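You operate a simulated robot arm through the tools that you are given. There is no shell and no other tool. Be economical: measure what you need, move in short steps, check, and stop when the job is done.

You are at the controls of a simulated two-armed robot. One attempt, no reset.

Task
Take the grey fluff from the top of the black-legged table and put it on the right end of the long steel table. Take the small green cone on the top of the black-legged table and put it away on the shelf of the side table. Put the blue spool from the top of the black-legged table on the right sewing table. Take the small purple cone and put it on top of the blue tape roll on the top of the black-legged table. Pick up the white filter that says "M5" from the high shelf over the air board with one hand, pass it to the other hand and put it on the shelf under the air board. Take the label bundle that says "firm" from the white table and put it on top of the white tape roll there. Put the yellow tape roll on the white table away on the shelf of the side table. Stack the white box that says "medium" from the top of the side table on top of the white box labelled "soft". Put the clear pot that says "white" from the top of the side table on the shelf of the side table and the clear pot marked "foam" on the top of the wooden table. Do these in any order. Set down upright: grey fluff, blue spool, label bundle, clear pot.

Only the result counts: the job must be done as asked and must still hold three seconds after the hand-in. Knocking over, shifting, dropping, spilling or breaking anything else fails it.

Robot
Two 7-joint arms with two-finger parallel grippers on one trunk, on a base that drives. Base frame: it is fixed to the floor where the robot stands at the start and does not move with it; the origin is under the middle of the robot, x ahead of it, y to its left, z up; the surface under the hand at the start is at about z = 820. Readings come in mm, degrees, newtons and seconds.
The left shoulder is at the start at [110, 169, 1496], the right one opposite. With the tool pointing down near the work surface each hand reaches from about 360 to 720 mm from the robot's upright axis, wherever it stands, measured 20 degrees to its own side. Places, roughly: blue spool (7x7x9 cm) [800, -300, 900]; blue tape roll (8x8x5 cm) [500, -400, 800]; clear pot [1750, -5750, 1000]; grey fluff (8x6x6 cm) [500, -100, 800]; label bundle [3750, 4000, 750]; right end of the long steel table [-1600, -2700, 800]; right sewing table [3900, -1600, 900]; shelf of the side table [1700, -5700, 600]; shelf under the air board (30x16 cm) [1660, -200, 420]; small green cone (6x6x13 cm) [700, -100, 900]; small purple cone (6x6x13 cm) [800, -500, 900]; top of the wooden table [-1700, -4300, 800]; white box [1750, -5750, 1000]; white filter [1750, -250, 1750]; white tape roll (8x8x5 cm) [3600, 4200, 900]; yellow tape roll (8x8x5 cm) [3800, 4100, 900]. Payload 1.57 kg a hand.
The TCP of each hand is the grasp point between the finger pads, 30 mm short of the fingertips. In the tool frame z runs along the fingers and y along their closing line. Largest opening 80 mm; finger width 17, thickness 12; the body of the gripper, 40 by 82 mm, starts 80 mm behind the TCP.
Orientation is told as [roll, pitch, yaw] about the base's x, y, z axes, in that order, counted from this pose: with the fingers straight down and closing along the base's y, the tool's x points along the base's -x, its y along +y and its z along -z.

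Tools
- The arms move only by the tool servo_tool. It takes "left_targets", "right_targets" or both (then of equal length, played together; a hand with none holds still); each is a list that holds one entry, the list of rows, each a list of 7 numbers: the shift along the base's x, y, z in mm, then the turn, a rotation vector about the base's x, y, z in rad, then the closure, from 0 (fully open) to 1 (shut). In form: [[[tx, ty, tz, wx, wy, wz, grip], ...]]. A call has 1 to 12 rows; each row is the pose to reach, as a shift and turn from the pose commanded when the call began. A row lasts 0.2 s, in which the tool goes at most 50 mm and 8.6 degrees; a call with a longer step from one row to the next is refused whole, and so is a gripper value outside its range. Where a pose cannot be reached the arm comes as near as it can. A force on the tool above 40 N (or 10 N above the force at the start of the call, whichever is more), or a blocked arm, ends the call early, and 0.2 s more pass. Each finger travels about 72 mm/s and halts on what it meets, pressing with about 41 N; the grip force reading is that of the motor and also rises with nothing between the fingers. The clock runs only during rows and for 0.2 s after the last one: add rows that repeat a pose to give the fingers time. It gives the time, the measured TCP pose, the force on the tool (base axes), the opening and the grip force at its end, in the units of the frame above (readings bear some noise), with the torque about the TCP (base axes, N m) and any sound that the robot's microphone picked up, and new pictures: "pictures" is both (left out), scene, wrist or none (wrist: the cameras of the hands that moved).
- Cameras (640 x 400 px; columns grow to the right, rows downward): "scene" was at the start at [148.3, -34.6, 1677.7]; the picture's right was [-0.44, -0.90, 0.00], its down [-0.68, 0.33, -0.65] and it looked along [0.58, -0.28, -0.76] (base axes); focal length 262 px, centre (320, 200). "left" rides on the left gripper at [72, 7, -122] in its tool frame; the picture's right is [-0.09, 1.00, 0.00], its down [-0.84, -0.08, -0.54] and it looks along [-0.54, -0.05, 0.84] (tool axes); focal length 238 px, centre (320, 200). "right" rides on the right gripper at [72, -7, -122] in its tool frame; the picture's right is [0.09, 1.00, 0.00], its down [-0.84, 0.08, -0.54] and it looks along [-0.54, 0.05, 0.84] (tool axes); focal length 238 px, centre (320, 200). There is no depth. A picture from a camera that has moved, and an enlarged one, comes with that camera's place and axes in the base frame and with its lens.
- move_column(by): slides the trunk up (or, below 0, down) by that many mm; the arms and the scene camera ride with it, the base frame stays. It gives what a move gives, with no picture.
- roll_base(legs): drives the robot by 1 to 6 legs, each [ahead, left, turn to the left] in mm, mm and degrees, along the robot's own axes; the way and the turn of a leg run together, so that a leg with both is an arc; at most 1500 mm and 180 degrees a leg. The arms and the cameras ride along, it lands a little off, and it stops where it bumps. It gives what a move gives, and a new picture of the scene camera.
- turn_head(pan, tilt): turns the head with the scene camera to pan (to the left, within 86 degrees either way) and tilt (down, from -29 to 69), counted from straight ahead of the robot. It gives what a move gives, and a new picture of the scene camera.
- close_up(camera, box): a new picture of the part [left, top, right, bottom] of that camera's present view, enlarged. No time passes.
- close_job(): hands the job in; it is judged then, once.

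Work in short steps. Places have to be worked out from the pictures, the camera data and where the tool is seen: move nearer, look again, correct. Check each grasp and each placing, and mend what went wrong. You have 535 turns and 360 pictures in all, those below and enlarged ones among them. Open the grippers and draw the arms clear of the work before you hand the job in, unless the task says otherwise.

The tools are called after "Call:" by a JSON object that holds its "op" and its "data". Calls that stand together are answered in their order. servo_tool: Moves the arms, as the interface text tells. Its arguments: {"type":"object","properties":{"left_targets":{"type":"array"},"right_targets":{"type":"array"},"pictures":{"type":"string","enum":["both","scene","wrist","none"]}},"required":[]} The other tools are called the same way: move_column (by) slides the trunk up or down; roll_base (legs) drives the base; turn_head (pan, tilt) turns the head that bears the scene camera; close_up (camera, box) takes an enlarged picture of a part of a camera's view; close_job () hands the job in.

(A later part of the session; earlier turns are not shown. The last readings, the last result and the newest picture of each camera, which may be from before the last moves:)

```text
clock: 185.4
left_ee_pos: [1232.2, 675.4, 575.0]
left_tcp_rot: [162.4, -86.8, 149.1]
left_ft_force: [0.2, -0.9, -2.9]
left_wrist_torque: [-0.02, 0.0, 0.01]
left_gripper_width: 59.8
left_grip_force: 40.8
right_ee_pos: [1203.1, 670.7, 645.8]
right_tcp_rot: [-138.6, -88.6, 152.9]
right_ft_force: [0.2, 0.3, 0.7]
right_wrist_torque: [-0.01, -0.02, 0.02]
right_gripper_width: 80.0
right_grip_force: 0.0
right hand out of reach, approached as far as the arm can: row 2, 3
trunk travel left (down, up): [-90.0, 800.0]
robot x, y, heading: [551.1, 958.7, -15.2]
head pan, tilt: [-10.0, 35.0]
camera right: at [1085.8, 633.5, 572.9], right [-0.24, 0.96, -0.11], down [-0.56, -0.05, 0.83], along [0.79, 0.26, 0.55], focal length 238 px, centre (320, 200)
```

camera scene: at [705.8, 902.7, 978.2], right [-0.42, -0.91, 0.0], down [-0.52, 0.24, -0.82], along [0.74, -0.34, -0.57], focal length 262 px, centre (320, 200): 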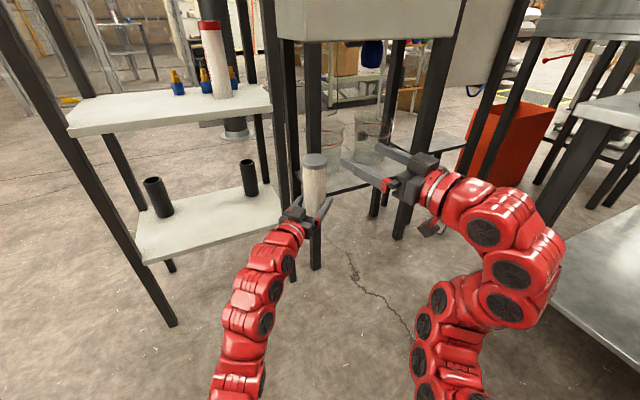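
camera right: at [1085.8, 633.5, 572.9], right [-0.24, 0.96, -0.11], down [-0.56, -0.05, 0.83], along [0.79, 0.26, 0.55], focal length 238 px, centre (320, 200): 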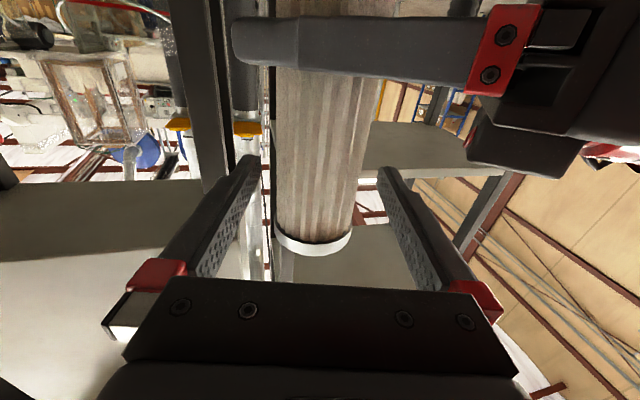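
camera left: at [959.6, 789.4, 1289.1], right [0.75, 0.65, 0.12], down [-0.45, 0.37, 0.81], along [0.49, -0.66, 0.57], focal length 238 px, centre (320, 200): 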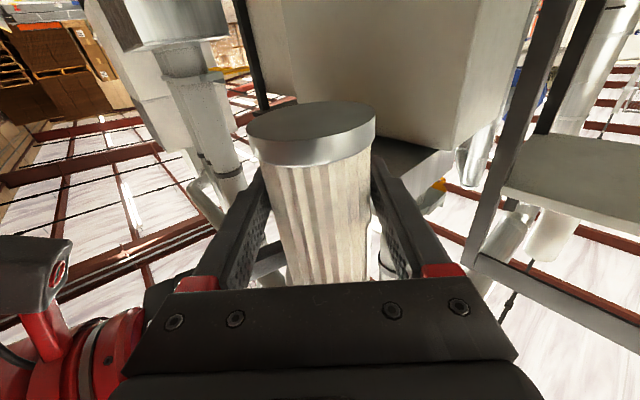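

The filter is ~34 mm further; I advance and close the right gripper.

Call:
{"op": "servo_tool", "data": {"right_targets": [[[17, 2, 0, 0, 0, 0, 0], [33, 6, 0, 0, 0, 0, 0], [33, 6, 0, 0, 0, 0, 0.2], [33, 6, 0, 0, 0, 0, 0.5], [33, 6, 0, 0, 0, 0, 1], [33, 6, 0, 0, 0, 0, 1]]], "pictures": "wrist"}}

```text
clock: 186.8
left_ee_pos: [1231.6, 675.3, 576.0]
left_tcp_rot: [162.2, -86.7, 149.1]
left_ft_force: [7.1, -11.4, 0.9]
left_wrist_torque: [0.83, 0.39, 0.36]
left_gripper_width: 59.6
left_grip_force: 41.0
right_ee_pos: [1232.7, 676.7, 645.3]
right_tcp_rot: [-140.9, -88.6, 155.3]
right_ft_force: [-7.7, 11.1, -0.2]
right_wrist_torque: [-0.04, 0.05, -0.38]
right_gripper_width: 59.7
right_grip_force: 40.6
trunk travel left (down, up): [-90.0, 800.0]
robot x, y, heading: [552.6, 961.9, -15.0]
head pan, tilt: [-10.0, 35.0]
camera right: at [1117.2, 640.0, 572.0], right [-0.25, 0.96, -0.11], down [-0.56, -0.05, 0.83], along [0.79, 0.26, 0.55], focal length 238 px, centre (320, 200)
```

right: 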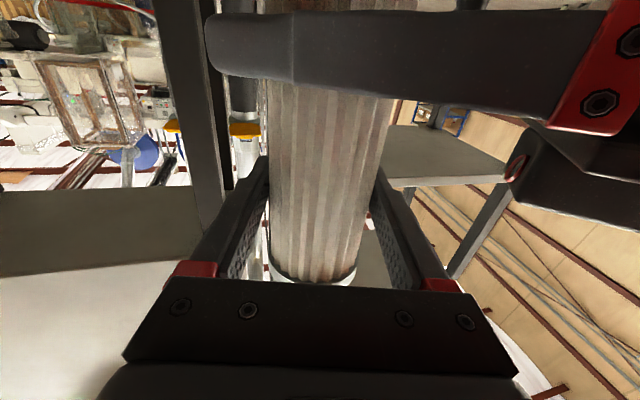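

The right holds. I open the left hand and withdraw it back and to the left.

Call:
{"op": "servo_tool", "data": {"left_targets": [[[0, 0, 0, 0, 0, 0, 0.4], [0, 0, 0, 0, 0, 0, 0], [0, 0, 0, 0, 0, 0, 0], [-22, 26, 0, 0, 0, 0, 0], [-45, 54, 0, 0, 0, 0, 0], [-68, 82, 0, 0, 0, 0.05, 0], [-85, 115, 0, 0, 0, 0.15, 0], [-75, 155, 0, 0, 0, 0.28, 0], [-55, 195, 0, 0, 0, 0.4, 0], [-35, 235, 0, 0, 0, 0.5, 0], [-15, 275, 0, 0, 0, 0.6, 0]]], "pictures": "scene"}}

```text
clock: 189.2
left_ee_pos: [1223.3, 946.2, 553.6]
left_tcp_rot: [170.7, -87.0, 173.8]
left_ft_force: [0.4, -0.4, -0.3]
left_wrist_torque: [0.0, 0.04, 0.0]
left_gripper_width: 80.0
left_grip_force: 0.0
left hand out of reach, approached as far as the arm can: row 8, 9, 10, 11
right_ee_pos: [1236.4, 684.0, 643.7]
right_tcp_rot: [-102.2, -88.4, 116.4]
right_ft_force: [0.1, -0.2, -2.6]
right_wrist_torque: [-0.03, -0.02, -0.01]
right_gripper_width: 59.8
right_grip_force: 40.9
trunk travel left (down, up): [-90.0, 800.0]
robot x, y, heading: [551.0, 965.0, -15.2]
head pan, tilt: [-10.0, 35.0]
camera scene: at [713.8, 915.0, 977.8], right [-0.42, -0.91, 0.02], down [-0.53, 0.23, -0.82], along [0.74, -0.35, -0.58], focal length 262 px, centre (320, 200)
```

scene: 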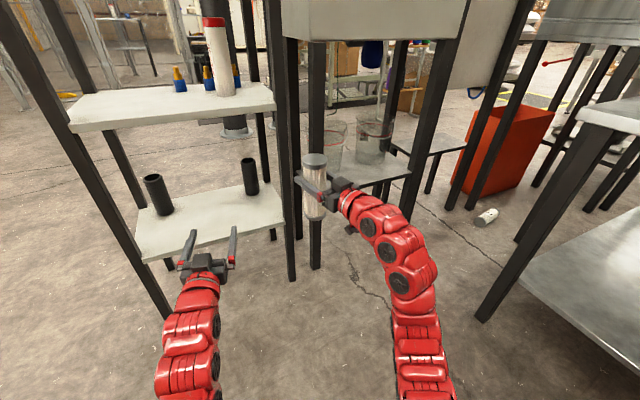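

The right hand holds the filter. I swing the left arm out to the side, so it stays clear of the machine when I drive in.

Call:
{"op": "servo_tool", "data": {"left_targets": [[[10, 43, 0, 0, 0, 0.0785, 0], [16, 86, 0, 0, 0, 0.157, 0], [19, 130, 0, 0, 0, 0.2355, 0], [19, 174, 0, 0, 0, 0.314, 0], [15, 218, 0, 0, 0, 0.3925, 0], [8, 261, 0, 0, 0, 0.471, 0], [-3, 304, 0, 0, 0, 0.5495, 0], [-17, 345, 0, 0, 0, 0.628, 0], [-34, 386, 0, 0, 0, 0.7065, 0], [-54, 425, 0, 0, 0, 0.785, 0]]], "pictures": "none"}}

Call:
{"op": "servo_tool", "data": {"left_targets": [[[-23, 37, 0, 0, 0, 0.0785, 0], [-50, 72, 0, 0, 0, 0.157, 0], [-78, 106, 0, 0, 0, 0.2355, 0], [-110, 136, 0, 0, 0, 0.314, 0], [-143, 165, 0, 0, 0, 0.3925, 0], [-179, 190, 0, 0, 0, 0.471, 0], [-217, 213, 0, 0, 0, 0.5495, 0], [-256, 232, 0, 0, 0, 0.628, 0], [-297, 248, 0, 0, 0, 0.7065, 0], [-339, 262, 0, 0, 0, 0.785, 0]]], "pictures": "none"}}

```text
clock: 191.4
left_ee_pos: [1165.6, 1364.0, 557.5]
left_tcp_rot: [161.9, -86.7, -131.1]
left_ft_force: [-0.1, 0.1, 0.9]
left_wrist_torque: [-0.02, 0.0, 0.01]
left_gripper_width: 80.2
left_grip_force: 0.0
right_ee_pos: [1233.2, 675.8, 647.0]
right_tcp_rot: [-140.0, -88.7, 154.4]
right_ft_force: [-0.2, 0.5, -3.2]
right_wrist_torque: [-0.01, -0.01, 0.0]
right_gripper_width: 59.6
right_grip_force: 41.1
trunk travel left (down, up): [-90.0, 800.0]
robot x, y, heading: [552.0, 961.7, -14.9]
head pan, tilt: [-10.0, 35.0]
```

```text
clock: 193.6
left_ee_pos: [829.4, 1625.1, 558.0]
left_tcp_rot: [162.1, -86.4, -86.3]
left_ft_force: [0.9, -0.5, 0.1]
left_wrist_torque: [-0.05, -0.01, 0.04]
left_gripper_width: 80.1
left_grip_force: 0.0
right_ee_pos: [1232.8, 676.4, 646.0]
right_tcp_rot: [-139.7, -88.8, 154.3]
right_ft_force: [-0.5, 0.5, -2.9]
right_wrist_torque: [0.02, 0.0, 0.0]
right_gripper_width: 59.9
right_grip_force: 40.8
trunk travel left (down, up): [-90.0, 800.0]
robot x, y, heading: [550.6, 959.7, -15.1]
head pan, tilt: [-10.0, 35.0]
```

Left arm is out. To pass the table corner safely I raise the trunk 620 mm for the transit.

Call:
{"op": "move_column", "data": {"by": 400}}

Call:
{"op": "move_column", "data": {"by": 220}}

Call:
{"op": "servo_tool", "data": {"left_targets": [[[-44, 7, 0, 0, 0, 0.088, 0], [-88, 14, 0, 0, 0, 0.175, 0], [-132, 20, 0, 0, 0, 0.262, 0], [-175, 27, 0, 0, 0, 0.35, 0], [-175, 27, 0, 0, 0, 0.35, 0], [-175, 27, 0, 0, 0, 0.35, 0], [-175, 27, 0, 0, 0, 0.35, 0]]], "right_targets": [[[-25, -30, 0, 0, 0, -0.09, 1], [-50, -60, 0, 0, 0, -0.18, 1], [-75, -90, 0, 0, 0, -0.27, 1], [-100, -120, 0, 0, 0, -0.36, 1], [-125, -150, 0, 0, 0, -0.45, 1], [-150, -180, 0, 0, 0, -0.54, 1], [-175, -214, 0, 0, 0, -0.63, 1]]], "pictures": "none"}}

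```text
clock: 197.4
left_ee_pos: [828.6, 1624.5, 958.5]
left_tcp_rot: [161.9, -86.5, -86.1]
left_ft_force: [0.3, -0.3, 1.6]
left_wrist_torque: [0.03, 0.04, 0.03]
left_gripper_width: 80.1
left_grip_force: 0.2
right_ee_pos: [1231.9, 676.4, 1045.8]
right_tcp_rot: [-139.8, -88.7, 154.1]
right_ft_force: [-0.3, -0.2, -2.3]
right_wrist_torque: [0.01, 0.0, 0.0]
right_gripper_width: 59.7
right_grip_force: 41.3
trunk travel left (down, up): [-490.0, 400.0]
robot x, y, heading: [548.2, 959.2, -14.6]
head pan, tilt: [-10.0, 35.0]
```

```text
clock: 199.7
left_ee_pos: [829.5, 1624.4, 1178.5]
left_tcp_rot: [161.8, -86.5, -86.3]
left_ft_force: [0.1, 0.4, 0.4]
left_wrist_torque: [0.0, 0.01, 0.03]
left_gripper_width: 79.9
left_grip_force: 0.0
right_ee_pos: [1233.0, 675.3, 1266.3]
right_tcp_rot: [-139.8, -88.7, 154.1]
right_ft_force: [-0.4, 0.2, -2.4]
right_wrist_torque: [0.02, 0.0, 0.01]
right_gripper_width: 59.7
right_grip_force: 41.3
trunk travel left (down, up): [-710.0, 180.0]
robot x, y, heading: [549.5, 962.0, -15.1]
head pan, tilt: [-10.0, 35.0]
```

```text
clock: 201.3
left_ee_pos: [652.1, 1647.8, 1179.5]
left_tcp_rot: [162.5, -86.6, -66.5]
left_ft_force: [0.4, 0.1, -0.2]
left_wrist_torque: [0.02, 0.0, 0.0]
left_gripper_width: 79.9
left_grip_force: 0.1
right_ee_pos: [1057.5, 452.3, 1249.8]
right_tcp_rot: [-138.3, -88.8, 116.5]
right_ft_force: [0.5, -0.6, -3.7]
right_wrist_torque: [0.01, 0.01, -0.01]
right_gripper_width: 59.5
right_grip_force: 40.5
right hand out of reach, approached as far as the arm can: row 6, 7
trunk travel left (down, up): [-710.0, 180.0]
robot x, y, heading: [551.5, 960.8, -15.2]
head pan, tilt: [-10.0, 35.0]
```

Now turn to −25° and drive to about (1055,378).

Call:
{"op": "roll_base", "data": {"legs": [[0, 0, -10], [700, -316, 0]]}}

```text
clock: 206.2
left_ee_pos: [1272.1, 1036.7, 1178.0]
left_tcp_rot: [162.2, -86.7, -75.9]
left_ft_force: [0.1, 0.1, 0.0]
left_wrist_torque: [0.02, 0.02, -0.01]
left_gripper_width: 80.1
left_grip_force: 0.0
right_ee_pos: [1475.1, -206.9, 1249.5]
right_tcp_rot: [-139.9, -88.6, 108.5]
right_ft_force: [0.4, 0.8, -2.7]
right_wrist_torque: [-0.01, -0.01, -0.01]
right_gripper_width: 59.6
right_grip_force: 40.8
trunk travel left (down, up): [-710.0, 180.0]
robot x, y, heading: [1059.6, 376.2, -24.0]
head pan, tilt: [-10.0, 35.0]
camera scene: at [1200.8, 291.7, 1598.3], right [-0.56, -0.83, 0.0], down [-0.47, 0.32, -0.82], along [0.68, -0.46, -0.57], focal length 262 px, centre (320, 200)
```

scene: 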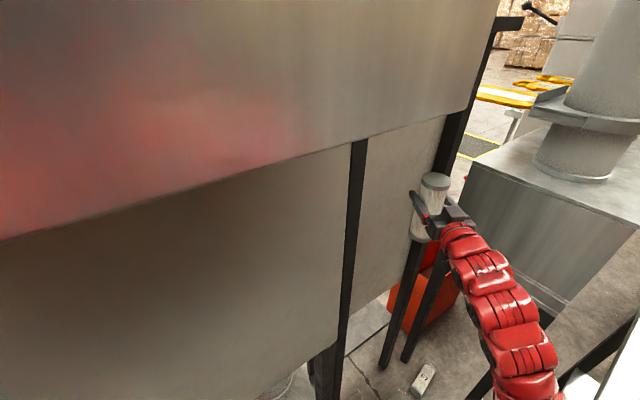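

Arrived with the filter in front of the board. Lowering the trunk.

Call:
{"op": "move_column", "data": {"by": -400}}

Call:
{"op": "move_column", "data": {"by": -230}}

Call:
{"op": "turn_head", "data": {"pan": -10, "tilt": 30}}

```text
clock: 210.0
left_ee_pos: [1271.1, 1037.4, 779.1]
left_tcp_rot: [162.2, -86.7, -76.0]
left_ft_force: [-0.8, 0.3, 0.4]
left_wrist_torque: [0.03, 0.02, 0.0]
left_gripper_width: 79.7
left_grip_force: 0.0
right_ee_pos: [1474.5, -207.0, 849.5]
right_tcp_rot: [-140.0, -88.7, 108.7]
right_ft_force: [0.3, -0.1, -2.7]
right_wrist_torque: [0.01, -0.03, 0.02]
right_gripper_width: 59.9
right_grip_force: 41.4
trunk travel left (down, up): [-310.0, 580.0]
robot x, y, heading: [1058.0, 372.0, -24.2]
head pan, tilt: [-10.0, 35.0]
```

```text
clock: 212.5
left_ee_pos: [1271.5, 1036.9, 549.4]
left_tcp_rot: [162.2, -86.6, -76.0]
left_ft_force: [-0.7, -0.3, 0.6]
left_wrist_torque: [-0.01, -0.03, -0.01]
left_gripper_width: 80.1
left_grip_force: 0.2
right_ee_pos: [1473.5, -206.9, 619.2]
right_tcp_rot: [-139.8, -88.7, 108.5]
right_ft_force: [0.9, 0.3, -3.1]
right_wrist_torque: [0.04, -0.04, 0.01]
right_gripper_width: 59.7
right_grip_force: 40.9
trunk travel left (down, up): [-80.0, 810.0]
robot x, y, heading: [1057.9, 373.9, -24.3]
head pan, tilt: [-10.0, 35.0]
```

```text
clock: 213.1
left_ee_pos: [1270.8, 1037.8, 548.4]
left_tcp_rot: [162.3, -86.7, -75.9]
left_ft_force: [0.0, 0.4, -0.4]
left_wrist_torque: [0.01, 0.04, -0.05]
left_gripper_width: 79.6
left_grip_force: 0.0
right_ee_pos: [1474.2, -206.7, 619.2]
right_tcp_rot: [-139.7, -88.7, 108.5]
right_ft_force: [-0.1, -0.7, -2.6]
right_wrist_torque: [-0.03, 0.03, 0.04]
right_gripper_width: 59.8
right_grip_force: 40.8
trunk travel left (down, up): [-80.0, 810.0]
robot x, y, heading: [1056.4, 377.0, -24.3]
head pan, tilt: [-10.0, 30.0]
camera scene: at [1202.5, 290.6, 976.0], right [-0.56, -0.83, 0.0], down [-0.41, 0.28, -0.87], along [0.71, -0.49, -0.5], focal length 262 px, centre (320, 200)
```

scene: 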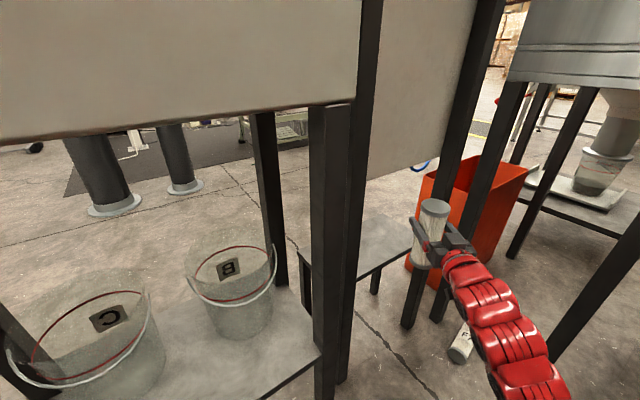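

Clear view: shelf x 1572–1775, y −30..−340, posts at (1540,−44) and (1546,−393). I move the filter in between them to (1640,−213).

Call:
{"op": "servo_tool", "data": {"right_targets": [[[0, 0, -20, 0, 0, 0, 1], [40, -2, -25, 0, 0, 0, 1], [80, -4, -25, 0, 0, 0, 1], [120, -6, -25, 0, 0, 0, 1], [164, -7, -25, 0, 0, 0, 1], [164, -7, -25, 0, 0, 0, 1]]], "pictures": "scene"}}

```text
clock: 214.5
left_ee_pos: [1270.8, 1037.4, 547.9]
left_tcp_rot: [162.1, -86.6, -75.8]
left_ft_force: [0.1, -0.3, 0.8]
left_wrist_torque: [0.0, -0.03, 0.01]
left_gripper_width: 80.1
left_grip_force: 0.1
right_ee_pos: [1638.4, -211.1, 593.6]
right_tcp_rot: [-138.1, -88.6, 106.9]
right_ft_force: [-0.2, 0.1, -3.0]
right_wrist_torque: [0.01, 0.02, -0.01]
right_gripper_width: 59.9
right_grip_force: 40.8
trunk travel left (down, up): [-80.0, 810.0]
robot x, y, heading: [1057.1, 373.3, -24.2]
head pan, tilt: [-10.0, 30.0]
camera scene: at [1202.7, 290.6, 976.0], right [-0.56, -0.83, 0.0], down [-0.41, 0.28, -0.87], along [0.71, -0.49, -0.5], focal length 262 px, centre (320, 200)
```

scene: 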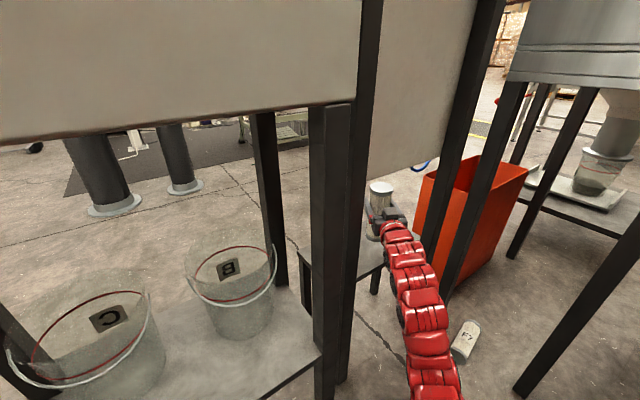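

Inside the frame. I lower gently until contact.

Call:
{"op": "servo_tool", "data": {"right_targets": [[[0, 0, -20, 0, 0, 0, 1], [0, 0, -40, 0, 0, 0, 1], [0, 0, -52, 0, 0, 0, 1], [0, 0, -58, 0, 0, 0, 1], [0, 0, -63, 0, 0, 0, 1], [0, 0, -67, 0, 0, 0, 1], [0, 0, -71, 0, 0, 0, 1], [0, 0, -75, 0, 0, 0, 1]]], "pictures": "none"}}

```text
clock: 216.3
left_ee_pos: [1270.4, 1038.4, 547.6]
left_tcp_rot: [164.5, -86.8, -78.2]
left_ft_force: [-0.4, -0.4, -0.2]
left_wrist_torque: [0.0, 0.01, 0.01]
left_gripper_width: 80.2
left_grip_force: 0.1
right_ee_pos: [1636.7, -211.9, 525.8]
right_tcp_rot: [-150.5, -88.1, 119.3]
right_ft_force: [7.2, -3.4, 38.6]
right_wrist_torque: [0.65, -0.31, -0.13]
right_gripper_width: 59.8
right_grip_force: 41.2
trunk travel left (down, up): [-80.0, 810.0]
robot x, y, heading: [1054.3, 375.8, -24.4]
head pan, tilt: [-10.0, 30.0]
```

Contact felt at z≈526. I ease up 2 mm, release, and withdraw straight back.

Call:
{"op": "servo_tool", "data": {"right_targets": [[[0, 0, 5, 0, 0, 0, 1], [0, 0, 5, 0, 0, 0, 0.3], [0, 0, 5, 0, 0, 0, 0], [0, 0, 5, 0, 0, 0, 0]]], "pictures": "both"}}

```text
clock: 217.3
left_ee_pos: [1271.6, 1037.4, 549.3]
left_tcp_rot: [162.3, -86.6, -75.9]
left_ft_force: [0.0, -0.1, -0.4]
left_wrist_torque: [0.01, 0.02, 0.03]
left_gripper_width: 80.3
left_grip_force: 0.1
right_ee_pos: [1638.5, -213.3, 523.4]
right_tcp_rot: [-136.1, -88.6, 104.8]
right_ft_force: [-0.2, 0.0, -1.1]
right_wrist_torque: [0.03, 0.01, -0.02]
right_gripper_width: 79.9
right_grip_force: 0.1
trunk travel left (down, up): [-80.0, 810.0]
robot x, y, heading: [1056.9, 378.7, -24.1]
head pan, tilt: [-10.0, 30.0]
camera scene: at [1202.3, 290.9, 976.0], right [-0.56, -0.83, 0.0], down [-0.41, 0.28, -0.87], along [0.71, -0.49, -0.5], focal length 262 px, centre (320, 200)
camera right: at [1531.2, -157.4, 450.7], right [0.52, 0.85, -0.11], down [-0.43, 0.37, 0.83], along [0.74, -0.38, 0.55], focal length 238 px, centre (320, 200)
```

scene: 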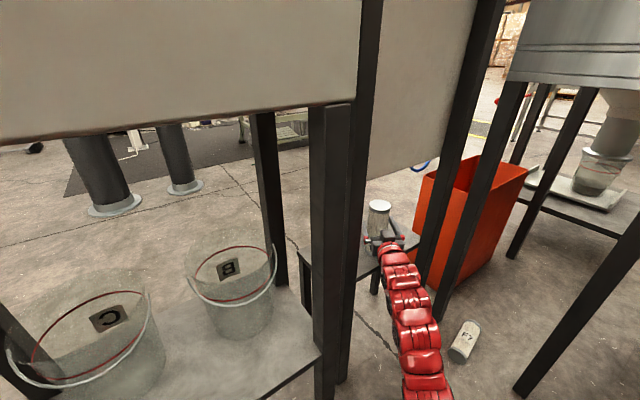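
right: 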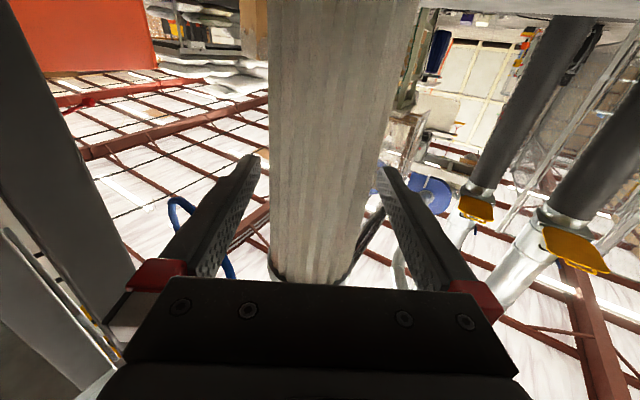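

It stands. I withdraw.

Call:
{"op": "servo_tool", "data": {"right_targets": [[[-26, 15, 2, 0, 0, 0, 0], [-52, 31, 4, 0, 0, 0, 0], [-86, 40, 10, 0, 0, 0, 0], [-125, 45, 20, 0, 0, 0, 0], [-165, 40, 30, 0, 0, 0, 0]]], "pictures": "scene"}}

```text
clock: 218.5
left_ee_pos: [1271.3, 1037.2, 550.2]
left_tcp_rot: [162.4, -86.5, -75.9]
left_ft_force: [0.2, -0.1, 0.7]
left_wrist_torque: [0.03, 0.0, -0.01]
left_gripper_width: 79.7
left_grip_force: 0.0
right_ee_pos: [1492.1, -170.4, 546.1]
right_tcp_rot: [-141.3, -88.6, 110.0]
right_ft_force: [0.6, -0.4, 0.2]
right_wrist_torque: [0.01, 0.03, 0.01]
right_gripper_width: 80.3
right_grip_force: 0.0
right hand out of reach, approached as far as the arm can: row 5
trunk travel left (down, up): [-80.0, 810.0]
robot x, y, heading: [1057.7, 375.6, -24.4]
head pan, tilt: [-10.0, 30.0]
camera scene: at [1202.4, 290.9, 976.1], right [-0.56, -0.83, 0.0], down [-0.41, 0.28, -0.87], along [0.72, -0.49, -0.5], focal length 262 px, centre (320, 200)
```

scene: 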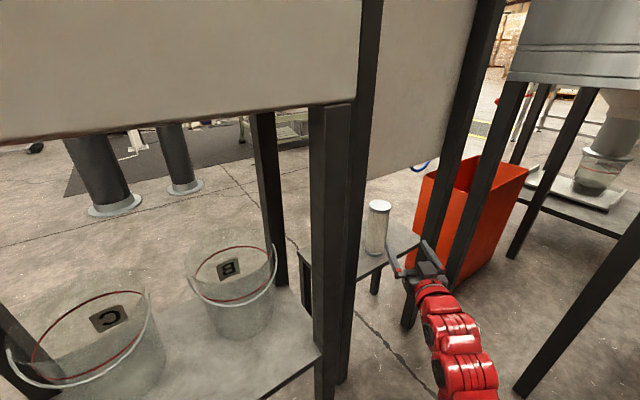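

M5 stands on the shelf under the board. Now I raise the trunk, back out, and go on; F7 will be fetched from the floor from the south side later.

Call:
{"op": "move_column", "data": {"by": 400}}

Call:
{"op": "move_column", "data": {"by": 220}}

Call:
{"op": "roll_base", "data": {"legs": [[-500, 250, 0], [0, 0, 24], [-500, 0, 0]]}}

```text
clock: 222.3
left_ee_pos: [1270.8, 1036.7, 949.7]
left_tcp_rot: [162.4, -86.6, -76.1]
left_ft_force: [0.2, -0.2, -0.1]
left_wrist_torque: [0.0, -0.01, 0.0]
left_gripper_width: 80.3
left_grip_force: 0.0
right_ee_pos: [1495.2, -171.4, 945.7]
right_tcp_rot: [-140.3, -88.7, 109.0]
right_ft_force: [-0.2, -0.4, 0.4]
right_wrist_torque: [0.0, 0.02, -0.05]
right_gripper_width: 79.9
right_grip_force: 0.1
trunk travel left (down, up): [-480.0, 410.0]
robot x, y, heading: [1055.5, 376.4, -24.0]
head pan, tilt: [-10.0, 30.0]
```

```text
clock: 224.7
left_ee_pos: [1271.7, 1037.5, 1169.4]
left_tcp_rot: [162.2, -86.5, -76.0]
left_ft_force: [0.1, 0.9, -0.5]
left_wrist_torque: [-0.02, -0.01, 0.0]
left_gripper_width: 80.0
left_grip_force: 0.0
right_ee_pos: [1493.7, -171.0, 1165.7]
right_tcp_rot: [-140.2, -88.7, 109.0]
right_ft_force: [0.5, -0.1, -0.5]
right_wrist_torque: [0.0, -0.01, 0.01]
right_gripper_width: 79.9
right_grip_force: 0.0
trunk travel left (down, up): [-700.0, 190.0]
robot x, y, heading: [1057.8, 373.1, -24.5]
head pan, tilt: [-10.0, 30.0]
```

```text
clock: 231.7
left_ee_pos: [128.1, 1498.1, 1168.5]
left_tcp_rot: [162.5, -86.6, -52.3]
left_ft_force: [-1.1, -0.3, 0.1]
left_wrist_torque: [0.03, 0.0, -0.02]
left_gripper_width: 80.0
left_grip_force: 0.2
right_ee_pos: [822.2, 485.3, 1166.0]
right_tcp_rot: [-140.8, -88.6, 133.6]
right_ft_force: [0.0, -0.6, 0.1]
right_wrist_torque: [-0.01, 0.0, -0.04]
right_gripper_width: 79.7
right_grip_force: 0.1
trunk travel left (down, up): [-700.0, 190.0]
robot x, y, heading: [201.7, 806.2, -0.2]
head pan, tilt: [-10.0, 30.0]
camera scene: at [368.3, 789.6, 1596.1], right [-0.18, -0.98, 0.0], down [-0.49, 0.09, -0.87], along [0.85, -0.16, -0.5], focal length 262 px, centre (320, 200)
```

scene: 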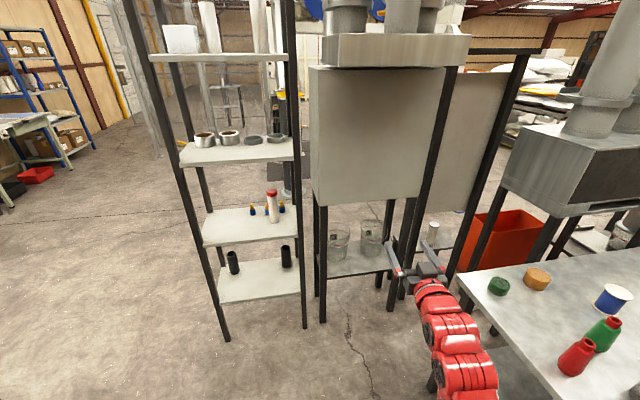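

Table items all in place. I raise the trunk 110 mm and bring both arms back: right to tool-down, left sweeping to the front.

Call:
{"op": "move_column", "data": {"by": 110}}

Call:
{"op": "servo_tool", "data": {"left_targets": [[[46, 14, 0, 0, 0, -0.0873, 0], [94, 24, 0, 0, 0, -0.1746, 0], [141, 29, 0, 0, 0, -0.2618, 0], [190, 31, 0, 0, 0, -0.349, 0], [238, 28, 0, 0, 0, -0.4363, 0], [286, 21, 0, 0, 0, -0.5236, 0], [333, 11, 0, 0, 0, -0.611, 0], [379, -4, 0, 0, 0, -0.698, 0], [423, -23, 0, 0, 0, -0.785, 0], [466, -46, 0, 0, 0, -0.873, 0], [466, -46, 0, 0, 0, -0.873, 0]]], "right_targets": [[[-5, 6, -8, 0.0178, 0.1416, 0, 0], [-10, 12, -16, 0.0356, 0.2832, 0, 0], [-15, 18, -24, 0.0535, 0.425, 0, 0], [-20, 24, -32, 0.0713, 0.5665, 0, 0], [-25, 30, -40, 0.089, 0.708, 0, 0], [-30, 36, -50, 0.107, 0.85, 0, 0], [-35, 42, -60, 0.125, 0.991, 0, 0], [-40, 48, -70, 0.1425, 1.133, 0, 0], [-45, 54, -80, 0.16, 1.274, 0, 0], [-50, 60, -90, 0.178, 1.416, 0, 0], [-60, 70, -100, 0.196, 1.558, 0, 0]]], "pictures": "none"}}

```text
clock: 233.1
left_ee_pos: [128.3, 1498.9, 1278.9]
left_tcp_rot: [162.2, -86.5, -51.9]
left_ft_force: [0.8, 0.1, 0.9]
left_wrist_torque: [0.0, -0.01, 0.04]
left_gripper_width: 79.9
left_grip_force: 0.0
right_ee_pos: [823.1, 485.1, 1275.6]
right_tcp_rot: [-140.5, -88.7, 133.2]
right_ft_force: [0.1, 0.4, 0.1]
right_wrist_torque: [-0.02, -0.01, 0.02]
right_gripper_width: 80.1
right_grip_force: 0.0
trunk travel left (down, up): [-810.0, 80.0]
robot x, y, heading: [204.2, 806.4, -0.4]
head pan, tilt: [-10.0, 30.0]
```

```text
clock: 235.5
left_ee_pos: [592.3, 1458.1, 1280.6]
left_tcp_rot: [162.4, -86.6, -102.3]
left_ft_force: [-0.1, 0.1, -0.3]
left_wrist_torque: [0.02, -0.01, 0.0]
left_gripper_width: 80.1
left_grip_force: 0.0
right_ee_pos: [717.4, 549.1, 1111.3]
right_tcp_rot: [1.4, -14.7, -6.4]
right_ft_force: [0.4, 0.7, -0.1]
right_wrist_torque: [0.0, 0.01, 0.01]
right_gripper_width: 79.9
right_grip_force: 0.1
right hand out of reach, approached as far as the arm can: row 1, 2, 3, 4, 8, 9, 10, 11
trunk travel left (down, up): [-810.0, 80.0]
robot x, y, heading: [201.5, 804.8, -0.4]
head pan, tilt: [-10.0, 30.0]
```

Call:
{"op": "servo_tool", "data": {"left_targets": [[[40, -26, 0, 0, 0, -0.0873, 0], [78, -56, 0, 0, 0, -0.1746, 0], [114, -89, 0, 0, 0, -0.2618, 0], [146, -125, 0, 0, 0, -0.349, 0], [175, -164, 0, 0, 0, -0.4363, 0], [201, -205, 0, 0, 0, -0.5236, 0], [222, -248, 0, 0, 0, -0.611, 0], [240, -293, 0, 0, 0, -0.698, 0], [254, -339, 0, 0, 0, -0.785, 0], [260, -345, 0, 0, 0, -0.873, 0], [260, -345, 0, 0, 0, -0.96, 0]]], "right_targets": [[[0, 0, -10, 0.01, 0.06, 0.02, 0], [0, 0, -20, 0.01, 0.12, 0.04, 0], [0, 0, -30, 0.02, 0.19, 0.07, 0], [0, 0, -40, 0.0, 0.255, 0.1, 0], [0, 0, -50, -0.02, 0.255, 0.11, 0], [0, 0, -50, -0.02, 0.255, 0.11, 0], [0, 0, -50, -0.02, 0.255, 0.11, 0], [0, 0, -50, -0.02, 0.255, 0.11, 0], [0, 0, -50, -0.02, 0.255, 0.11, 0], [0, 0, -50, -0.02, 0.255, 0.11, 0], [0, 0, -50, -0.02, 0.255, 0.11, 0]]], "pictures": "none"}}

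Call:
{"op": "servo_tool", "data": {"left_targets": [[[0, 0, 0, 0, 0.1428, 0, 0], [0, 0, 0, 0, 0.2856, 0, 0], [0, 0, -10, 0, 0.4284, 0, 0], [0, 0, -20, 0, 0.5712, 0, 0], [0, 0, -30, 0, 0.714, 0, 0], [0, 0, -40, 0, 0.857, 0, 0], [0, 0, -50, 0, 1.0, 0, 0], [0, 0, -60, 0, 1.1424, 0, 0], [0, 0, -70, 0, 1.285, 0, 0], [0, 0, -80, 0, 1.428, 0, 0], [0, 0, -100, 0, 1.55, 0, 0], [0, 0, -120, 0, 1.55, 0, 0]]], "pictures": "none"}}

```text
clock: 237.9
left_ee_pos: [856.4, 1107.9, 1277.4]
left_tcp_rot: [163.4, -86.7, -158.2]
left_ft_force: [0.5, -0.1, -0.3]
left_wrist_torque: [0.0, -0.02, -0.04]
left_gripper_width: 80.0
left_grip_force: 0.0
right_ee_pos: [709.8, 575.3, 1074.0]
right_tcp_rot: [2.5, -9.2, -3.5]
right_ft_force: [0.1, -0.7, -0.2]
right_wrist_torque: [0.0, 0.0, 0.03]
right_gripper_width: 79.8
right_grip_force: 0.0
right hand out of reach, approached as far as the arm can: row 1, 2, 3, 4, 5, 6, 7, 8, 9, 10, 11
trunk travel left (down, up): [-810.0, 80.0]
robot x, y, heading: [199.3, 806.7, -0.5]
head pan, tilt: [-10.0, 30.0]
```

```text
clock: 240.5
left_ee_pos: [856.8, 1102.7, 1158.3]
left_tcp_rot: [5.5, -4.1, -1.7]
left_ft_force: [-0.3, -1.4, 1.5]
left_wrist_torque: [0.09, 0.07, -0.01]
left_gripper_width: 79.8
left_grip_force: 0.0
left hand out of reach, approached as far as the arm can: row 8, 9, 10, 11
right_ee_pos: [712.2, 571.1, 1071.5]
right_tcp_rot: [2.8, -9.1, -3.6]
right_ft_force: [0.3, -0.1, -0.1]
right_wrist_torque: [0.06, 0.03, -0.02]
right_gripper_width: 80.2
right_grip_force: 0.0
trunk travel left (down, up): [-810.0, 80.0]
robot x, y, heading: [199.1, 805.3, -0.3]
head pan, tilt: [-10.0, 30.0]
```

Both hands are tool-down. I drive to the west side of the table.

Call:
{"op": "roll_base", "data": {"legs": [[-200, 0, 0], [0, -800, 0]]}}

Call:
{"op": "turn_head", "data": {"pan": 0, "tilt": 55}}

```text
clock: 246.0
left_ee_pos: [650.4, 294.4, 1158.8]
left_tcp_rot: [5.3, -4.3, -1.2]
left_ft_force: [-0.7, 0.3, -0.4]
left_wrist_torque: [-0.01, 0.01, 0.01]
left_gripper_width: 80.0
left_grip_force: 0.0
right_ee_pos: [505.4, -238.6, 1073.6]
right_tcp_rot: [2.6, -9.2, -3.5]
right_ft_force: [0.2, -0.7, 0.0]
right_wrist_torque: [-0.01, 0.04, 0.02]
right_gripper_width: 79.9
right_grip_force: 0.0
trunk travel left (down, up): [-810.0, 80.0]
robot x, y, heading: [-5.5, -6.8, -0.6]
head pan, tilt: [-10.0, 30.0]
camera scene: at [164.9, -24.0, 1706.1], right [-0.18, -0.98, 0.0], down [-0.49, 0.09, -0.87], along [0.85, -0.16, -0.5], focal length 262 px, centre (320, 200)
```

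scene: 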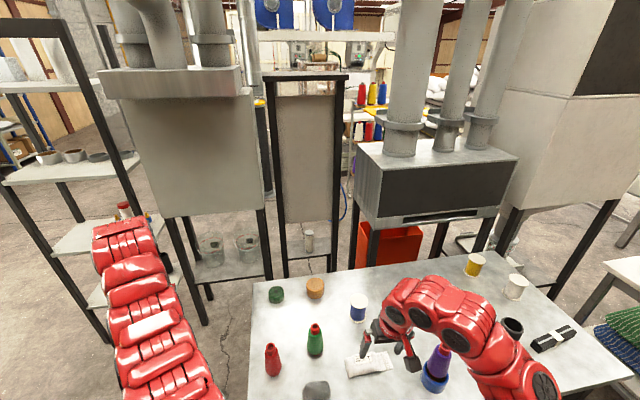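

```text
clock: 246.9
left_ee_pos: [650.2, 294.4, 1158.3]
left_tcp_rot: [5.3, -4.2, -1.3]
left_ft_force: [-0.6, -0.1, -0.5]
left_wrist_torque: [0.02, 0.01, -0.01]
left_gripper_width: 79.9
left_grip_force: 0.1
right_ee_pos: [505.5, -237.9, 1073.9]
right_tcp_rot: [2.6, -9.3, -3.5]
right_ft_force: [0.3, 0.3, 0.6]
right_wrist_torque: [0.04, 0.01, 0.03]
right_gripper_width: 80.0
right_grip_force: 0.1
trunk travel left (down, up): [-810.0, 80.0]
robot x, y, heading: [-2.1, -7.5, -0.2]
head pan, tilt: [0.0, 55.0]
camera scene: at [148.1, -8.4, 1670.1], right [-0.01, -1.0, 0.0], down [-0.82, 0.01, -0.57], along [0.57, 0.0, -0.82], focal length 262 px, centre (320, 200)
```

scene: 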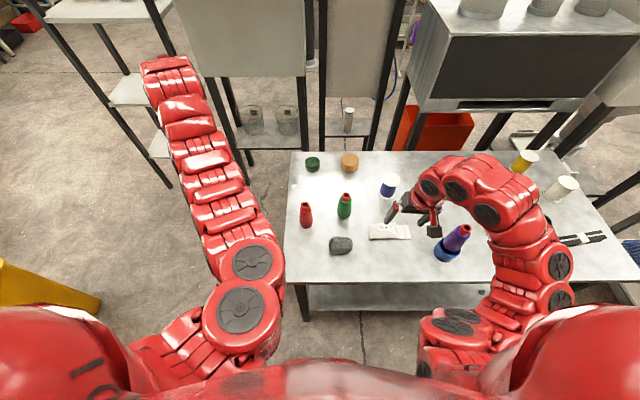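

The cone is at ≈(672,−98), the fluff ≈(537,−79). I bring the right hand above the green cone, levelling it.

Call:
{"op": "servo_tool", "data": {"right_targets": [[[30, 25, 0, -0.01, 0.04, 0.015, 0], [60, 50, 0, -0.02, 0.08, 0.03, 0], [90, 75, -10, -0.03, 0.12, 0.045, 0], [120, 100, -20, -0.045, 0.16, 0.06, 0], [145, 120, -35, -0.045, 0.16, 0.06, 0], [167, 140, -50, -0.045, 0.16, 0.06, 0], [167, 140, -50, -0.045, 0.16, 0.06, 0]]], "pictures": "wrist"}}

```text
clock: 248.5
left_ee_pos: [650.2, 295.0, 1156.9]
left_tcp_rot: [5.4, -4.4, -1.3]
left_ft_force: [-0.2, 0.2, -0.1]
left_wrist_torque: [0.02, 0.01, -0.02]
left_gripper_width: 80.2
left_grip_force: 0.0
right_ee_pos: [669.3, -96.3, 1024.7]
right_tcp_rot: [-0.3, 0.0, 0.3]
right_ft_force: [0.4, -0.6, -0.1]
right_wrist_torque: [-0.04, -0.01, -0.03]
right_gripper_width: 80.0
right_grip_force: 0.1
right hand out of reach, approached as far as the arm can: row 1, 2, 3, 4
trunk travel left (down, up): [-810.0, 80.0]
robot x, y, heading: [-1.4, -7.1, -0.5]
head pan, tilt: [0.0, 55.0]
camera right: at [597.9, -101.4, 1145.4], right [-0.1, 1.0, -0.01], down [0.84, 0.08, 0.54], along [0.54, 0.05, -0.84], focal length 238 px, centre (320, 200)
```

right: 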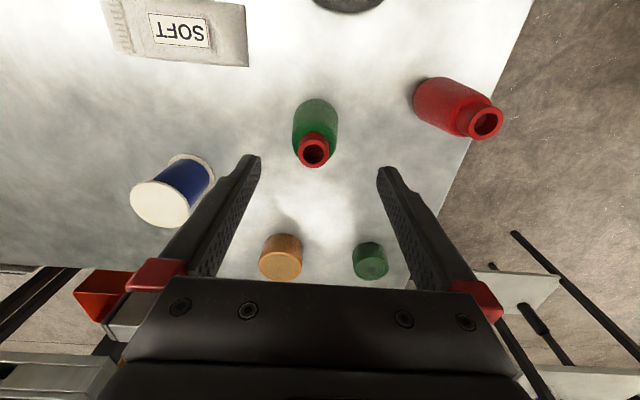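

Cone at (676,−100). I descend and grip.

Call:
{"op": "servo_tool", "data": {"right_targets": [[[7, -4, -40, 0, 0, 0, 0], [7, -4, -80, 0, 0, 0, 0], [7, -4, -115, 0, 0, 0, 0], [7, -4, -137, 0, 0, 0, 0], [7, -4, -137, 0, 0, 0, 0.4], [7, -4, -137, 0, 0, 0, 1], [7, -4, -137, 0, 0, 0, 1], [7, -4, -137, 0, 0, 0, 1], [7, -4, -100, 0, 0, 0, 1], [7, -4, -50, 0, 0, 0, 1], [7, -4, 0, 0, 0, 0, 1], [7, -4, 0, 0, 0, 0, 1]]], "pictures": "wrist"}}

```text
clock: 251.1
left_ee_pos: [649.8, 293.6, 1157.8]
left_tcp_rot: [5.3, -4.3, -1.4]
left_ft_force: [0.6, 0.7, 0.0]
left_wrist_torque: [-0.03, 0.0, 0.01]
left_gripper_width: 80.2
left_grip_force: 0.1
right_ee_pos: [680.7, -101.4, 1022.6]
right_tcp_rot: [-0.3, 0.0, 0.2]
right_ft_force: [-0.2, 0.4, -1.4]
right_wrist_torque: [0.0, 0.01, 0.06]
right_gripper_width: 49.1
right_grip_force: 41.1
right hand out of reach, approached as far as the arm can: row 4, 5, 6, 7, 8
trunk travel left (down, up): [-810.0, 80.0]
robot x, y, heading: [-1.5, -9.1, 0.1]
head pan, tilt: [0.0, 55.0]
camera right: at [608.8, -107.4, 1143.5], right [-0.1, 1.0, 0.0], down [0.84, 0.08, 0.54], along [0.54, 0.05, -0.84], focal length 238 px, centre (320, 200)
```

right: 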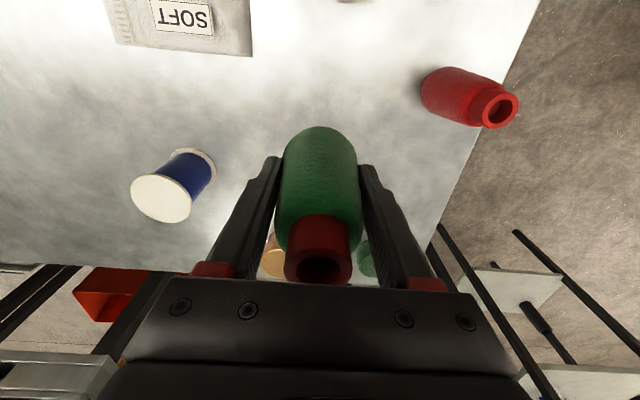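

Cone held. I move it aside to the right, and bring the left hand above the fluff, yawed −90° (to close along x, the fluff's narrow side).

Call:
{"op": "servo_tool", "data": {"right_targets": [[[-5, -15, 10, 0, 0, 0, 1], [-10, -30, 20, 0, 0, 0, 1], [-15, -50, 30, 0, 0, 0, 1], [-20, -70, 40, 0, 0, 0, 1], [-25, -90, 40, 0, 0, 0, 1], [-30, -110, 40, 0, 0, 0, 1], [-35, -130, 40, 0, 0, 0, 1], [-40, -150, 40, 0, 0, 0, 1], [-40, -160, 40, 0, 0, 0, 1], [-40, -160, 40, 0, 0, 0, 1], [-40, -160, 40, 0, 0, 0, 1]]], "left_targets": [[[-10, -34, -10, 0, 0, -0.1428, 0], [-20, -68, -20, 0, 0, -0.2856, 0], [-30, -102, -30, 0, 0, -0.4284, 0], [-40, -136, -40, 0, 0, -0.571, 0], [-50, -170, -50, 0, 0, -0.714, 0], [-60, -204, -60, 0, 0, -0.857, 0], [-70, -238, -70, 0, 0, -1.0, 0], [-80, -272, -80, 0, 0, -1.142, 0], [-90, -306, -90, 0, 0, -1.285, 0], [-100, -340, -100, 0, 0, -1.428, 0], [-113, -373, -110, 0, 0, -1.571, 0]]], "pictures": "none"}}

Call:
{"op": "close_up", "data": {"camera": "left", "box": [0, 0, 640, 400]}}

```text
clock: 253.5
left_ee_pos: [540.4, -80.8, 1049.0]
left_tcp_rot: [5.5, -4.5, -91.5]
left_ft_force: [-0.3, -0.4, -0.6]
left_wrist_torque: [-0.01, 0.01, -0.03]
left_gripper_width: 79.9
left_grip_force: 0.1
left hand out of reach, approached as far as the arm can: row 1, 2, 3, 4, 5, 6, 7, 8, 9, 10
right_ee_pos: [641.2, -264.3, 1062.8]
right_tcp_rot: [-0.2, 0.0, 0.1]
right_ft_force: [-0.8, -0.6, -1.6]
right_wrist_torque: [0.03, 0.02, 0.02]
right_gripper_width: 49.1
right_grip_force: 40.5
trunk travel left (down, up): [-810.0, 80.0]
robot x, y, heading: [0.3, -7.4, -0.2]
head pan, tilt: [0.0, 55.0]
```

```text
1.00 times, centred on (320, 200) of left (not enlarged: the box is as wide or as high as the picture)
camera zoom: at [537.0, 1.9, 1164.1], right [0.99, -0.11, 0.1], down [-0.15, -0.79, 0.59], along [0.02, -0.6, -0.8], focal length 238 px, centre (320, 200)
```

zoom: 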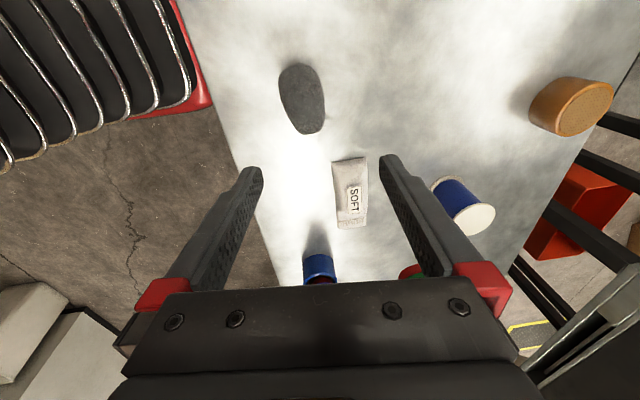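

The fluff lies along y, centre ≈(541,−76). I level the left hand and descend to z≈858.

Call:
{"op": "servo_tool", "data": {"left_targets": [[[0, 2, -20, 0.04, 0.047, 0, 0], [0, 4, -65, 0.081, 0.094, 0, 0], [0, 4, -110, 0.081, 0.094, 0.02, 0], [0, 4, -150, 0.081, 0.094, 0.02, 0], [0, 4, -150, 0.081, 0.094, 0.02, 0]]], "pictures": "wrist"}}

```text
clock: 254.7
left_ee_pos: [536.8, -75.1, 900.9]
left_tcp_rot: [-0.1, 0.3, -90.0]
left_ft_force: [-0.5, 0.4, -0.1]
left_wrist_torque: [-0.02, -0.02, 0.01]
left_gripper_width: 80.0
left_grip_force: 0.1
right_ee_pos: [641.0, -263.3, 1061.9]
right_tcp_rot: [-0.2, -0.2, 0.2]
right_ft_force: [0.8, 0.5, -2.1]
right_wrist_torque: [0.02, 0.02, 0.0]
right_gripper_width: 49.4
right_grip_force: 40.7
trunk travel left (down, up): [-810.0, 80.0]
robot x, y, heading: [-1.1, -4.6, -0.4]
head pan, tilt: [0.0, 55.0]
camera left: at [542.8, -3.6, 1022.4], right [1.0, -0.09, 0.0], down [-0.08, -0.84, 0.54], along [-0.05, -0.54, -0.84], focal length 238 px, centre (320, 200)
```

left: 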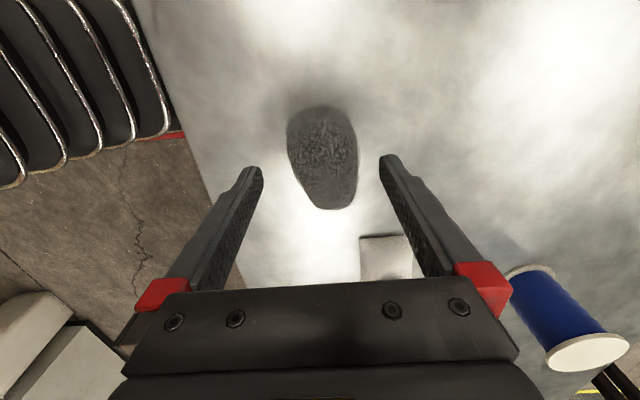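

Call:
{"op": "servo_tool", "data": {"left_targets": [[[3, 1, -22, 0, 0, 0, 0], [3, 1, -43, 0, 0, 0, 0], [3, 1, -43, 0, 0, 0, 0.3], [3, 1, -43, 0, 0, 0, 1], [3, 1, -43, 0, 0, 0, 1], [3, 1, -43, 0, 0, 0, 1], [3, 1, 0, 0, 0, 0, 1], [3, 1, 45, 0, 0, 0, 1], [3, 1, 90, 0, 0, 0, 1], [3, 1, 130, 0, 0, 0, 1], [3, 1, 130, 0, 0, 0, 1]]], "pictures": "wrist"}}

```text
clock: 257.1
left_ee_pos: [550.3, -79.2, 1018.2]
left_tcp_rot: [0.0, 0.1, -89.9]
left_ft_force: [1.1, 0.1, -1.1]
left_wrist_torque: [-0.03, 0.02, -0.01]
left_gripper_width: 51.2
left_grip_force: 41.3
left hand out of reach, approached as far as the arm can: row 10, 11
right_ee_pos: [641.0, -263.8, 1062.3]
right_tcp_rot: [-0.2, -0.1, 0.1]
right_ft_force: [-0.5, 0.1, -2.3]
right_wrist_torque: [-0.01, 0.04, -0.01]
right_gripper_width: 49.1
right_grip_force: 40.8
trunk travel left (down, up): [-810.0, 80.0]
robot x, y, heading: [-1.5, -6.7, -0.3]
head pan, tilt: [0.0, 55.0]
camera left: at [556.0, -6.5, 1141.1], right [1.0, -0.09, 0.0], down [-0.08, -0.84, 0.54], along [-0.05, -0.54, -0.84], focal length 238 px, centre (320, 200)
```

left: 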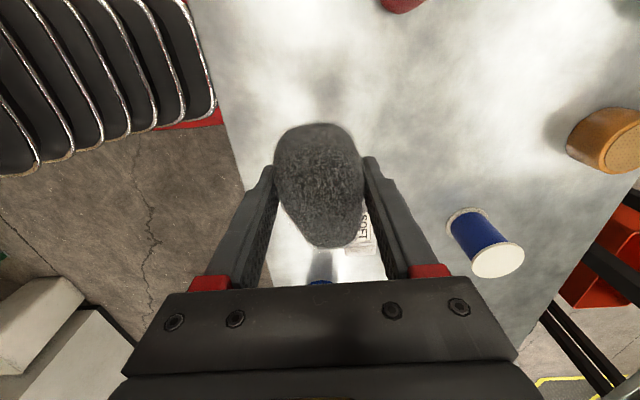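

Fluff held (51 mm). I back away from the table and drive toward the long steel table.

Call:
{"op": "roll_base", "data": {"legs": [[-450, 0, 0], [0, 0, -102], [1300, 0, 0]]}}

Call:
{"op": "turn_head", "data": {"pan": -20, "tilt": 25}}

```text
clock: 270.2
left_ee_pos: [-1001.3, -1750.5, 1019.1]
left_tcp_rot: [-0.2, 0.3, 164.6]
left_ft_force: [0.4, -0.3, -0.3]
left_wrist_torque: [0.01, 0.0, 0.0]
left_gripper_width: 48.6
left_grip_force: 40.6
right_ee_pos: [-1204.3, -1790.5, 1062.2]
right_tcp_rot: [-0.1, -0.2, -105.3]
right_ft_force: [-0.4, 0.0, -0.8]
right_wrist_torque: [0.02, -0.02, 0.01]
right_gripper_width: 49.3
right_grip_force: 41.1
trunk travel left (down, up): [-810.0, 80.0]
robot x, y, heading: [-784.3, -1235.7, -105.7]
head pan, tilt: [0.0, 55.0]
camera scene: at [-828.9, -1384.6, 1670.1], right [-0.96, 0.27, 0.0], down [0.22, 0.79, -0.57], along [-0.15, -0.55, -0.82], focal length 262 px, centre (320, 200)
```

scene: 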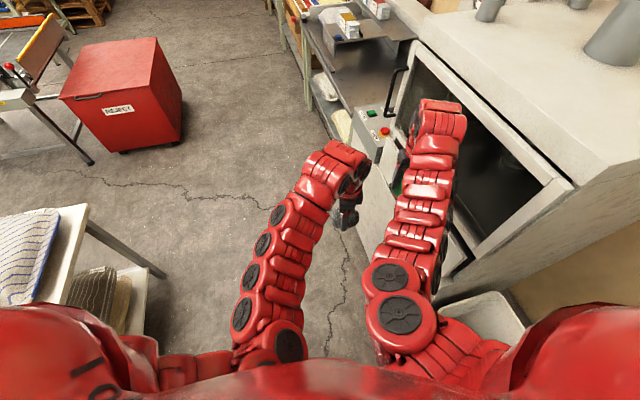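

```text
clock: 271.2
left_ee_pos: [-1000.2, -1750.6, 1019.0]
left_tcp_rot: [-0.1, 0.3, 164.7]
left_ft_force: [-0.8, 0.0, 0.1]
left_wrist_torque: [-0.04, -0.04, -0.02]
left_gripper_width: 49.1
left_grip_force: 41.1
right_ee_pos: [-1203.7, -1789.0, 1062.1]
right_tcp_rot: [-0.2, -0.2, -105.2]
right_ft_force: [-0.3, -0.3, -2.3]
right_wrist_torque: [-0.03, 0.01, -0.02]
right_gripper_width: 48.9
right_grip_force: 40.6
trunk travel left (down, up): [-810.0, 80.0]
robot x, y, heading: [-789.2, -1237.7, -105.8]
head pan, tilt: [-20.0, 25.0]
camera scene: at [-863.1, -1390.1, 1714.0], right [-0.81, 0.58, 0.0], down [0.25, 0.34, -0.91], along [-0.53, -0.74, -0.42], focal length 262 px, centre (320, 200)
```

scene: 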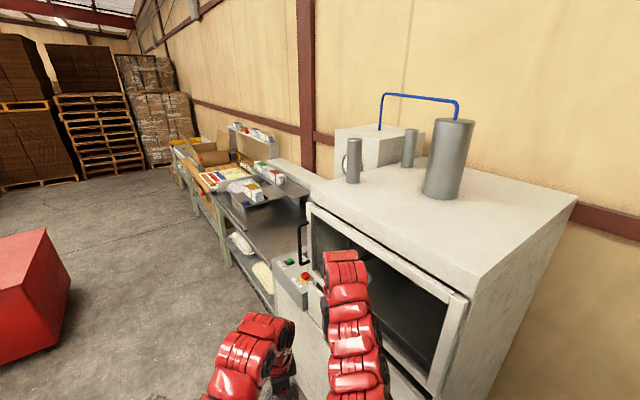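

The steel table's front edge is at x≈−1370; its right end looks free beyond the oven cabinet. I drive to (−650,−2750) and face it.

Call:
{"op": "roll_base", "data": {"legs": [[700, 260, 0], [718, 283, 0], [0, 0, -74]]}}

Call:
{"op": "turn_head", "data": {"pan": 0, "tilt": 35}}

```text
clock: 282.2
left_ee_pos: [-1178.1, -2673.9, 1018.6]
left_tcp_rot: [-0.1, 0.3, 90.3]
left_ft_force: [-0.1, 0.3, -0.8]
left_wrist_torque: [0.01, 0.01, 0.0]
left_gripper_width: 48.6
left_grip_force: 41.3
right_ee_pos: [-1271.0, -2489.6, 1061.7]
right_tcp_rot: [-0.2, -0.1, -179.6]
right_ft_force: [-1.3, -0.4, -1.9]
right_wrist_torque: [0.02, 0.0, -0.01]
right_gripper_width: 48.9
right_grip_force: 41.6
trunk travel left (down, up): [-810.0, 80.0]
robot x, y, heading: [-628.1, -2744.4, 179.9]
head pan, tilt: [-20.0, 25.0]
camera scene: at [-795.1, -2711.7, 1714.0], right [0.34, 0.94, 0.0], down [0.4, -0.15, -0.91], along [-0.85, 0.31, -0.42], focal length 262 px, centre (320, 200)
```

scene: 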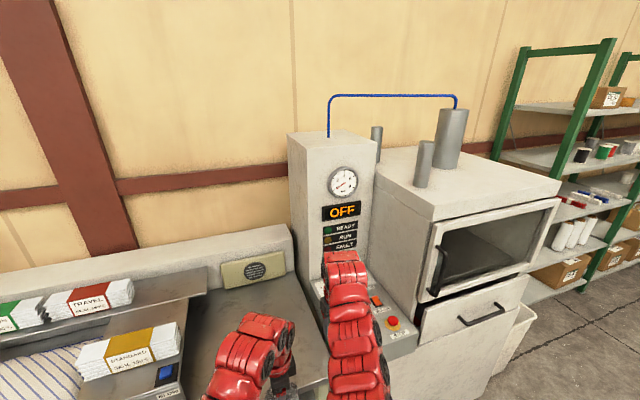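

```text
clock: 283.0
left_ee_pos: [-1178.8, -2672.8, 1019.5]
left_tcp_rot: [-0.1, 0.2, 90.2]
left_ft_force: [1.0, 0.2, -0.9]
left_wrist_torque: [0.02, 0.03, 0.0]
left_gripper_width: 48.9
left_grip_force: 41.2
right_ee_pos: [-1271.0, -2489.9, 1061.9]
right_tcp_rot: [-0.2, -0.1, -179.6]
right_ft_force: [0.0, 0.4, -1.6]
right_wrist_torque: [0.0, -0.02, 0.02]
right_gripper_width: 48.8
right_grip_force: 40.8
trunk travel left (down, up): [-810.0, 80.0]
robot x, y, heading: [-625.7, -2743.6, 180.1]
head pan, tilt: [0.0, 35.0]
camera scene: at [-796.6, -2743.0, 1698.3], right [0.0, 1.0, 0.0], down [0.57, 0.0, -0.82], along [-0.82, 0.0, -0.57], focal length 262 px, centre (320, 200)
```

scene: 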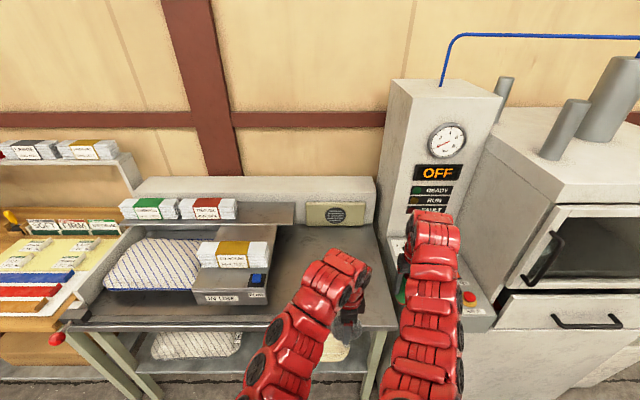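

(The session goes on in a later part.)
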